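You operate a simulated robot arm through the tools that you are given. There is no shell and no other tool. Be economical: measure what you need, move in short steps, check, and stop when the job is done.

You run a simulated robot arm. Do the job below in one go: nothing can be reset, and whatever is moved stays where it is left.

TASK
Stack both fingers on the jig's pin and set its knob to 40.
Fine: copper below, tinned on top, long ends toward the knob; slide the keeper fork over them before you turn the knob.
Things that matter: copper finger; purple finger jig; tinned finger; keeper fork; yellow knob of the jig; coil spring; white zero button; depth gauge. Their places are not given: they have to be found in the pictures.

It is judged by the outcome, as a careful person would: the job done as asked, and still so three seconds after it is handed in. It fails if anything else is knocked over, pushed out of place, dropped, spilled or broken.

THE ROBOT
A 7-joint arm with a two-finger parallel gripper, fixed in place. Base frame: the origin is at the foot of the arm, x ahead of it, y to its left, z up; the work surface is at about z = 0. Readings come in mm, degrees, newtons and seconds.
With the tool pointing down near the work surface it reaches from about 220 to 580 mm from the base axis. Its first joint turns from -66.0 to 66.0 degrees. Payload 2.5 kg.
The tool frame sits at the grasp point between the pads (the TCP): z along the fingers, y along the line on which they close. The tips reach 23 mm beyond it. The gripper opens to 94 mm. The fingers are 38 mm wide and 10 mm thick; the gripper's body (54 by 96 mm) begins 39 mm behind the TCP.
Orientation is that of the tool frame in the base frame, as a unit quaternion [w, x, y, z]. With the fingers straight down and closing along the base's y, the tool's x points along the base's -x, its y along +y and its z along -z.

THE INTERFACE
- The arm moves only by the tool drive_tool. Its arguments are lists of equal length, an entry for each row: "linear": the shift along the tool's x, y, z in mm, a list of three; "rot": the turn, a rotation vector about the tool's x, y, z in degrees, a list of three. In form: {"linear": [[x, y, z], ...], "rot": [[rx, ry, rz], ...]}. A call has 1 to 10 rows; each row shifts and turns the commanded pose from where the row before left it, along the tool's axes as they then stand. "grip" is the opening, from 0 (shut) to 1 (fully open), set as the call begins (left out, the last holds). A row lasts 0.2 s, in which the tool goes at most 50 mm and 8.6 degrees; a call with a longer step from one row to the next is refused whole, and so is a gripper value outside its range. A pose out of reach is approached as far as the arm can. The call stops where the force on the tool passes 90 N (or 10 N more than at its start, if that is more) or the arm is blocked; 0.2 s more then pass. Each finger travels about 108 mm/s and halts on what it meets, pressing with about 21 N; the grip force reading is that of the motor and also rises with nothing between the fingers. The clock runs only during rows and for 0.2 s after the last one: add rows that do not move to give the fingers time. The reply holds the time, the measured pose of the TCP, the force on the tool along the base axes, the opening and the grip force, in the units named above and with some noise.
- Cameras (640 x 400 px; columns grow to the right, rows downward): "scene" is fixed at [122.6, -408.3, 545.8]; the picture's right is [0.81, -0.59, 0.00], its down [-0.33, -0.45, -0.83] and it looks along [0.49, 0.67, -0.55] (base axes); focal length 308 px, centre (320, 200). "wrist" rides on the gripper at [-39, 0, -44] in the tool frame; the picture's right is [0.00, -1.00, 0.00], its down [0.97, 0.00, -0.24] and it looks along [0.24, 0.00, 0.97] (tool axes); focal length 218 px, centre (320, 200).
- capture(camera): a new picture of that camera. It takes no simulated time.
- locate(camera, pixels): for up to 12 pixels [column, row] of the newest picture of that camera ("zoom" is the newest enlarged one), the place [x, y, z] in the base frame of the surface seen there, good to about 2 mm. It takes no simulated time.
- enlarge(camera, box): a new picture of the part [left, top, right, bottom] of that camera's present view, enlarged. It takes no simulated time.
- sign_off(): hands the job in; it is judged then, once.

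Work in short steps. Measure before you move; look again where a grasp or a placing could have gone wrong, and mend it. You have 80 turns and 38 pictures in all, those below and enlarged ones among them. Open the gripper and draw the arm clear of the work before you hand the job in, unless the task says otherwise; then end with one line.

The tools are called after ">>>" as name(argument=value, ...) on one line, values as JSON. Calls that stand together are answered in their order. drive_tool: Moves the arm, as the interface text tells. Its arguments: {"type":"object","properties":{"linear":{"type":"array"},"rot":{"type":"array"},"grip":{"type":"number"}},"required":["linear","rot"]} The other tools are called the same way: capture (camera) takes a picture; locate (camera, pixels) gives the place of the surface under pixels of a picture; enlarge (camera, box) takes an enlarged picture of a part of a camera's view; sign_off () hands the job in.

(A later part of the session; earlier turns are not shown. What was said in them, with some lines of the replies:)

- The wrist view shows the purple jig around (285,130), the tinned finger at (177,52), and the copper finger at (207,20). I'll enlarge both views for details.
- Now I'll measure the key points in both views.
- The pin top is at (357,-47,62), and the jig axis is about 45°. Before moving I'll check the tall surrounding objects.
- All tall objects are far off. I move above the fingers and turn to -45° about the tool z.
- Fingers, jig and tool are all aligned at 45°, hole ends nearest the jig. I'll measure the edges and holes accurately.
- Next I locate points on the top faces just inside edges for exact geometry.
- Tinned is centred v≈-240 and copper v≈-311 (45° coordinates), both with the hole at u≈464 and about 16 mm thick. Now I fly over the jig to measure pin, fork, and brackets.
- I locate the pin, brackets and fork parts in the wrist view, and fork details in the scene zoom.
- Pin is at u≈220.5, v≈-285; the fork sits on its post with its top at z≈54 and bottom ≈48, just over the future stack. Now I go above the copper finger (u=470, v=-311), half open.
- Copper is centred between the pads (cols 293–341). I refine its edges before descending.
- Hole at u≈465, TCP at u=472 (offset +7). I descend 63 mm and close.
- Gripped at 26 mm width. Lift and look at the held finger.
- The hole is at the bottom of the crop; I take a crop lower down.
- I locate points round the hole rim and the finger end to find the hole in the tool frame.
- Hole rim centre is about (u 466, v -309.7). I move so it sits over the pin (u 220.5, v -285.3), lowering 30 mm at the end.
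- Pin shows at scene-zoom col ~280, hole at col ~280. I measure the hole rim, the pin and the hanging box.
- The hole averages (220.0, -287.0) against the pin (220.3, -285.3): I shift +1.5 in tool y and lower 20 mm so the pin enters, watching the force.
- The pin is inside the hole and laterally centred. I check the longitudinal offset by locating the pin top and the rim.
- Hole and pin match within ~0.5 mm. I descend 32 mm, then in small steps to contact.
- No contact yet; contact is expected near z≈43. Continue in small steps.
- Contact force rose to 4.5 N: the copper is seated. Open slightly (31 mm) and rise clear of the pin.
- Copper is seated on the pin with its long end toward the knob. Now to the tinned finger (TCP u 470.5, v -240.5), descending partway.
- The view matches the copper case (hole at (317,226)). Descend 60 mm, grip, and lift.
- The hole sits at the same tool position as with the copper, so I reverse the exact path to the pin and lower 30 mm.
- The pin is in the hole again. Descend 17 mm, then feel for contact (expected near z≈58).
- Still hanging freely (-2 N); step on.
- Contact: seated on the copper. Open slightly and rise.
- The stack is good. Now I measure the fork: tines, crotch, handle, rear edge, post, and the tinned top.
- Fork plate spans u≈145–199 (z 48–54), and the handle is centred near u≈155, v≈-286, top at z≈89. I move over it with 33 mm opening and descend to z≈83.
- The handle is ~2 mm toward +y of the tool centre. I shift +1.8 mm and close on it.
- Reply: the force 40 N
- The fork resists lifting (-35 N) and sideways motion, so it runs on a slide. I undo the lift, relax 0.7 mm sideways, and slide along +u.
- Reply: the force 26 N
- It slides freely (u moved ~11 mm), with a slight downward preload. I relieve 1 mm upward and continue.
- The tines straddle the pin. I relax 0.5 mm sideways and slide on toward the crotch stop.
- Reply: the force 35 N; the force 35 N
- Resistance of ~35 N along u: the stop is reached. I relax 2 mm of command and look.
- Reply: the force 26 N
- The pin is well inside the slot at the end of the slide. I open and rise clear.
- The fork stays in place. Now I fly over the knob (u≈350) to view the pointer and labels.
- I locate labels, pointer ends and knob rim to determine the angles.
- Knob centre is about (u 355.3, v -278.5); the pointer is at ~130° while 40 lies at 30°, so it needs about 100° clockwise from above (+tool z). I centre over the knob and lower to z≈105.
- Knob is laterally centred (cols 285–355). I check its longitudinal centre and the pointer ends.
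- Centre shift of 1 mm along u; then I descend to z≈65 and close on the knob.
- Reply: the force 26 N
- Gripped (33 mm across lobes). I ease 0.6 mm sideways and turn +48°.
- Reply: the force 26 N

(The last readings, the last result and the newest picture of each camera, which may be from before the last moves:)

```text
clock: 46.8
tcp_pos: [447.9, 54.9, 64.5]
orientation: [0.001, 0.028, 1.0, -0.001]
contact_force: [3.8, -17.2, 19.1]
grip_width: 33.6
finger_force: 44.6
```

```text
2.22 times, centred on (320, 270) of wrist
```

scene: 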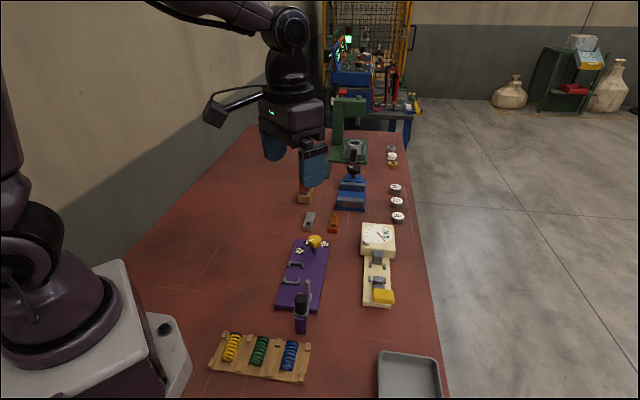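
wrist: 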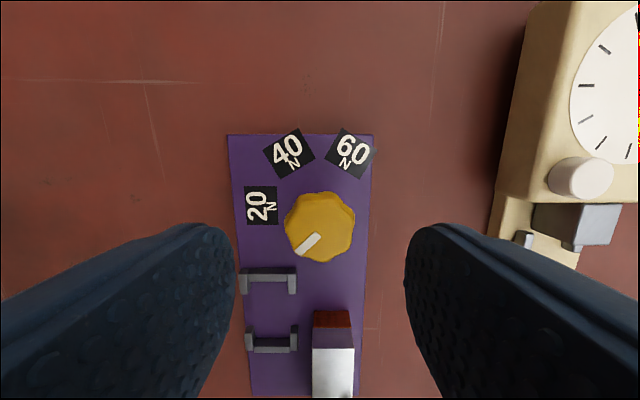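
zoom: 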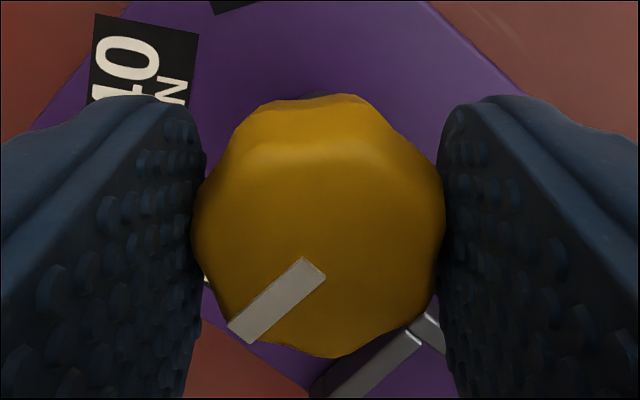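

It turns with the tool. I measure the pointer direction precisely.

>>> locate(camera="zoom", pixels=[[240, 331], [310, 269], [275, 300], [235, 322], [250, 338], [302, 262], [320, 278]])

```text
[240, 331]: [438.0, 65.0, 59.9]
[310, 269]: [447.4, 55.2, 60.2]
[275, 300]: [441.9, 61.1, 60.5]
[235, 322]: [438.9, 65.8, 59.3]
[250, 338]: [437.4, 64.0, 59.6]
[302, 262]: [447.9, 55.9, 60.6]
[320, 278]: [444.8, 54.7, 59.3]
```

The pointer is now at 87° relative to the jig axis (20 is at 90°); 40 is at 30°, so 57° more.

>>> drive_tool(linear=[[0, 0, 0], [0, 0, 0], [0, 0, 0], [0, 0, 0], [0, 0, 0], [0, 0, 0], [0, 0, 0], [0, 0, 0]], rot=[[0, 0, 8], [0, 0, 8], [0, 0, 8], [0, 0, 8], [0, 0, 8], [0, 0, 8], [0, 0, 8], [0, 0, 1]])

>>> enlarge(camera="wrist", box=[230, 180, 410, 360])

>>> locate(camera="zoom", pixels=[[240, 331], [310, 269], [275, 300], [235, 322], [250, 338], [302, 262], [320, 278]])

```text
clock: 48.6
tcp_pos: [446.1, 54.6, 65.7]
orientation: [0.001, 0.502, 0.865, 0.0]
contact_force: [9.2, -13.2, 6.2]
grip_width: 33.0
finger_force: 44.9
```

```text
2.22 times, centred on (320, 270) of wrist
```

zoom: 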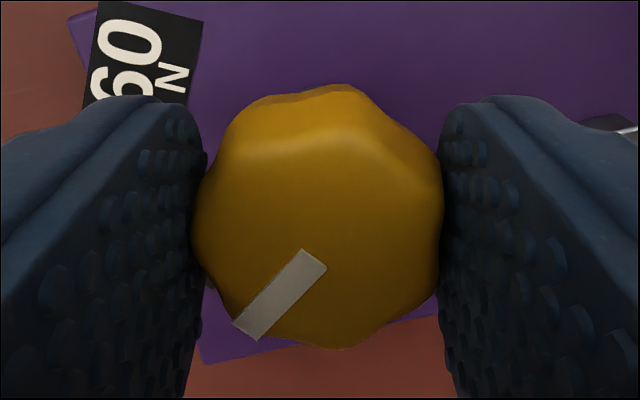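

```text
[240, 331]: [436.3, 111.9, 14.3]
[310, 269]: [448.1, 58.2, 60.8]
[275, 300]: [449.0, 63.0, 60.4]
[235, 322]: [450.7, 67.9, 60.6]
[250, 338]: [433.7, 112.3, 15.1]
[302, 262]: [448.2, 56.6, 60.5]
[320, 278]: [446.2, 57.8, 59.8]
```

The pointer shifted slightly in the view, so I locate its actual corners.

>>> locate(camera="zoom", pixels=[[237, 323], [257, 337], [247, 328], [304, 252], [323, 267], [313, 261], [265, 308], [295, 275]])

```text
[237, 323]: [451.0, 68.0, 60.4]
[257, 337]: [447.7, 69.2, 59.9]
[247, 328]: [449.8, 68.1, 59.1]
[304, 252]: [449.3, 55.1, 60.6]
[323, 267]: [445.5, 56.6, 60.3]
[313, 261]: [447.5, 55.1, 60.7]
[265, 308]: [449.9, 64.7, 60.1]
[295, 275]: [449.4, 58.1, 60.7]
```

The pointer is at ~81° in base (36° rel.), about 6° short of 40 (75° base). I turn 6° more and measure.

>>> drive_tool(linear=[[0, 0, 0], [0, 0, 0], [0, 0, 0]], rot=[[0, 0, 3], [0, 0, 3], [0, 0, 0]])

>>> drive_tool(linear=[[0, 0, 0], [0, 0, 0], [0, 0, -10], [0, 0, -30], [0, 0, -40], [0, 0, 0]], rot=[[0, 0, 0], [0, 0, 0], [0, 0, 0], [0, 0, 0], [0, 0, 0], [0, 0, 0]], grip=0.6)

>>> enlarge(camera="wrist", box=[230, 110, 410, 260])

```text
clock: 49.4
tcp_pos: [446.4, 56.6, 66.5]
orientation: [0.0, 0.546, 0.838, 0.0]
contact_force: [10.8, -15.7, 1.8]
grip_width: 33.1
finger_force: 45.1
```

```text
clock: 50.8
tcp_pos: [446.9, 56.9, 146.0]
orientation: [0.0, 0.544, 0.839, -0.001]
contact_force: [0.3, -0.3, -0.5]
grip_width: 56.3
finger_force: 0.1
```

```text
2.67 times, centred on (320, 185) of wrist
```

zoom: 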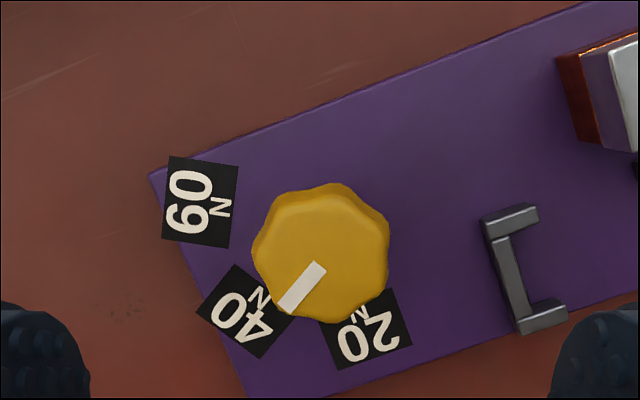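

Released. I measure the pointer corners and label centres in this view.

>>> locate(camera="zoom", pixels=[[280, 304], [293, 312], [287, 306], [313, 264], [325, 271], [318, 268], [300, 290], [238, 312], [200, 203], [367, 330], [256, 252], [386, 252]])

```text
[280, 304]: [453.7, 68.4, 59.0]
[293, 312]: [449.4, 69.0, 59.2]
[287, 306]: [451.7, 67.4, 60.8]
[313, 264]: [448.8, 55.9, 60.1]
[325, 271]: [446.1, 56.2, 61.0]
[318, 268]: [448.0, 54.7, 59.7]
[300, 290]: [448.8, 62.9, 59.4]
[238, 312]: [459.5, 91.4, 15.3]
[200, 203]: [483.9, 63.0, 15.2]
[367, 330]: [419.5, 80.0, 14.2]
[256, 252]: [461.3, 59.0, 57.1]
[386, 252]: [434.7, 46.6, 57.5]
```

The pointer measures 72–76° in base against 75° for the 40 mark, so the knob is on 40. I raise the arm clear and verify everything.

>>> drive_tool(linear=[[0, 0, -40], [0, 0, -40], [0, 0, -40], [0, 40, 0], [0, 40, 0], [0, 0, 0]], rot=[[0, 0, 0], [0, 0, 0], [0, 0, 0], [0, 0, 0], [0, 0, 0], [0, 0, 0]])

>>> enlarge(camera="scene", box=[260, 210, 400, 335])

>>> capture(camera="wrist")

```text
clock: 52.2
tcp_pos: [520.2, 89.6, 264.5]
orientation: [-0.001, 0.545, 0.839, -0.001]
contact_force: [0.1, 0.4, 0.5]
grip_width: 56.5
finger_force: 0.0
```

```text
3.20 times, centred on (330, 272) of scene
```

zoom: 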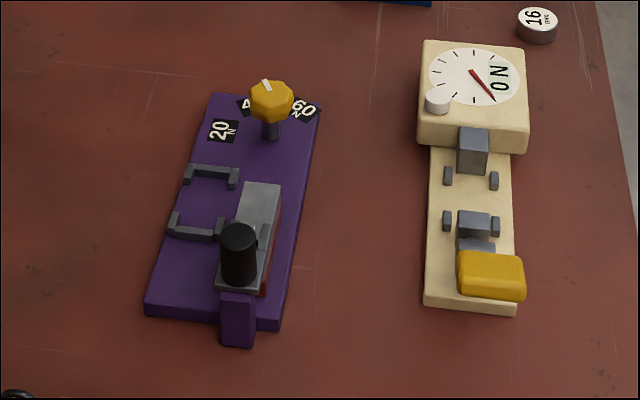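

```text
3 pictures are left
```

wrist: 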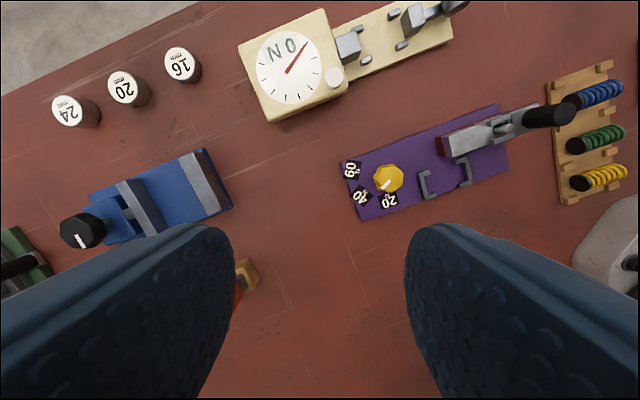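

Everything is in place. One last independent check of the pointer in the scene zoom.

>>> enlarge(camera="scene", box=[305, 220, 337, 250])

```text
13.33 times, centred on (321, 235) of scene
```

zoom: 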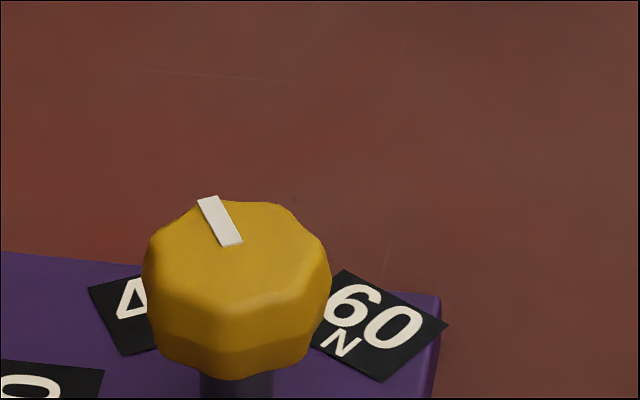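

The scene geometry gives the pointer at ~74° against 75° for the 40 mark, and the gripper is open and clear. Handing in.

>>> sign_off()

```text
The job is handed in.
```

The job is handed in: copper then tinned are stacked on the pin with their long ends toward the knob, the keeper fork was slid over them first, and the knob is set to 40 (pointer within about 2° of the mark).
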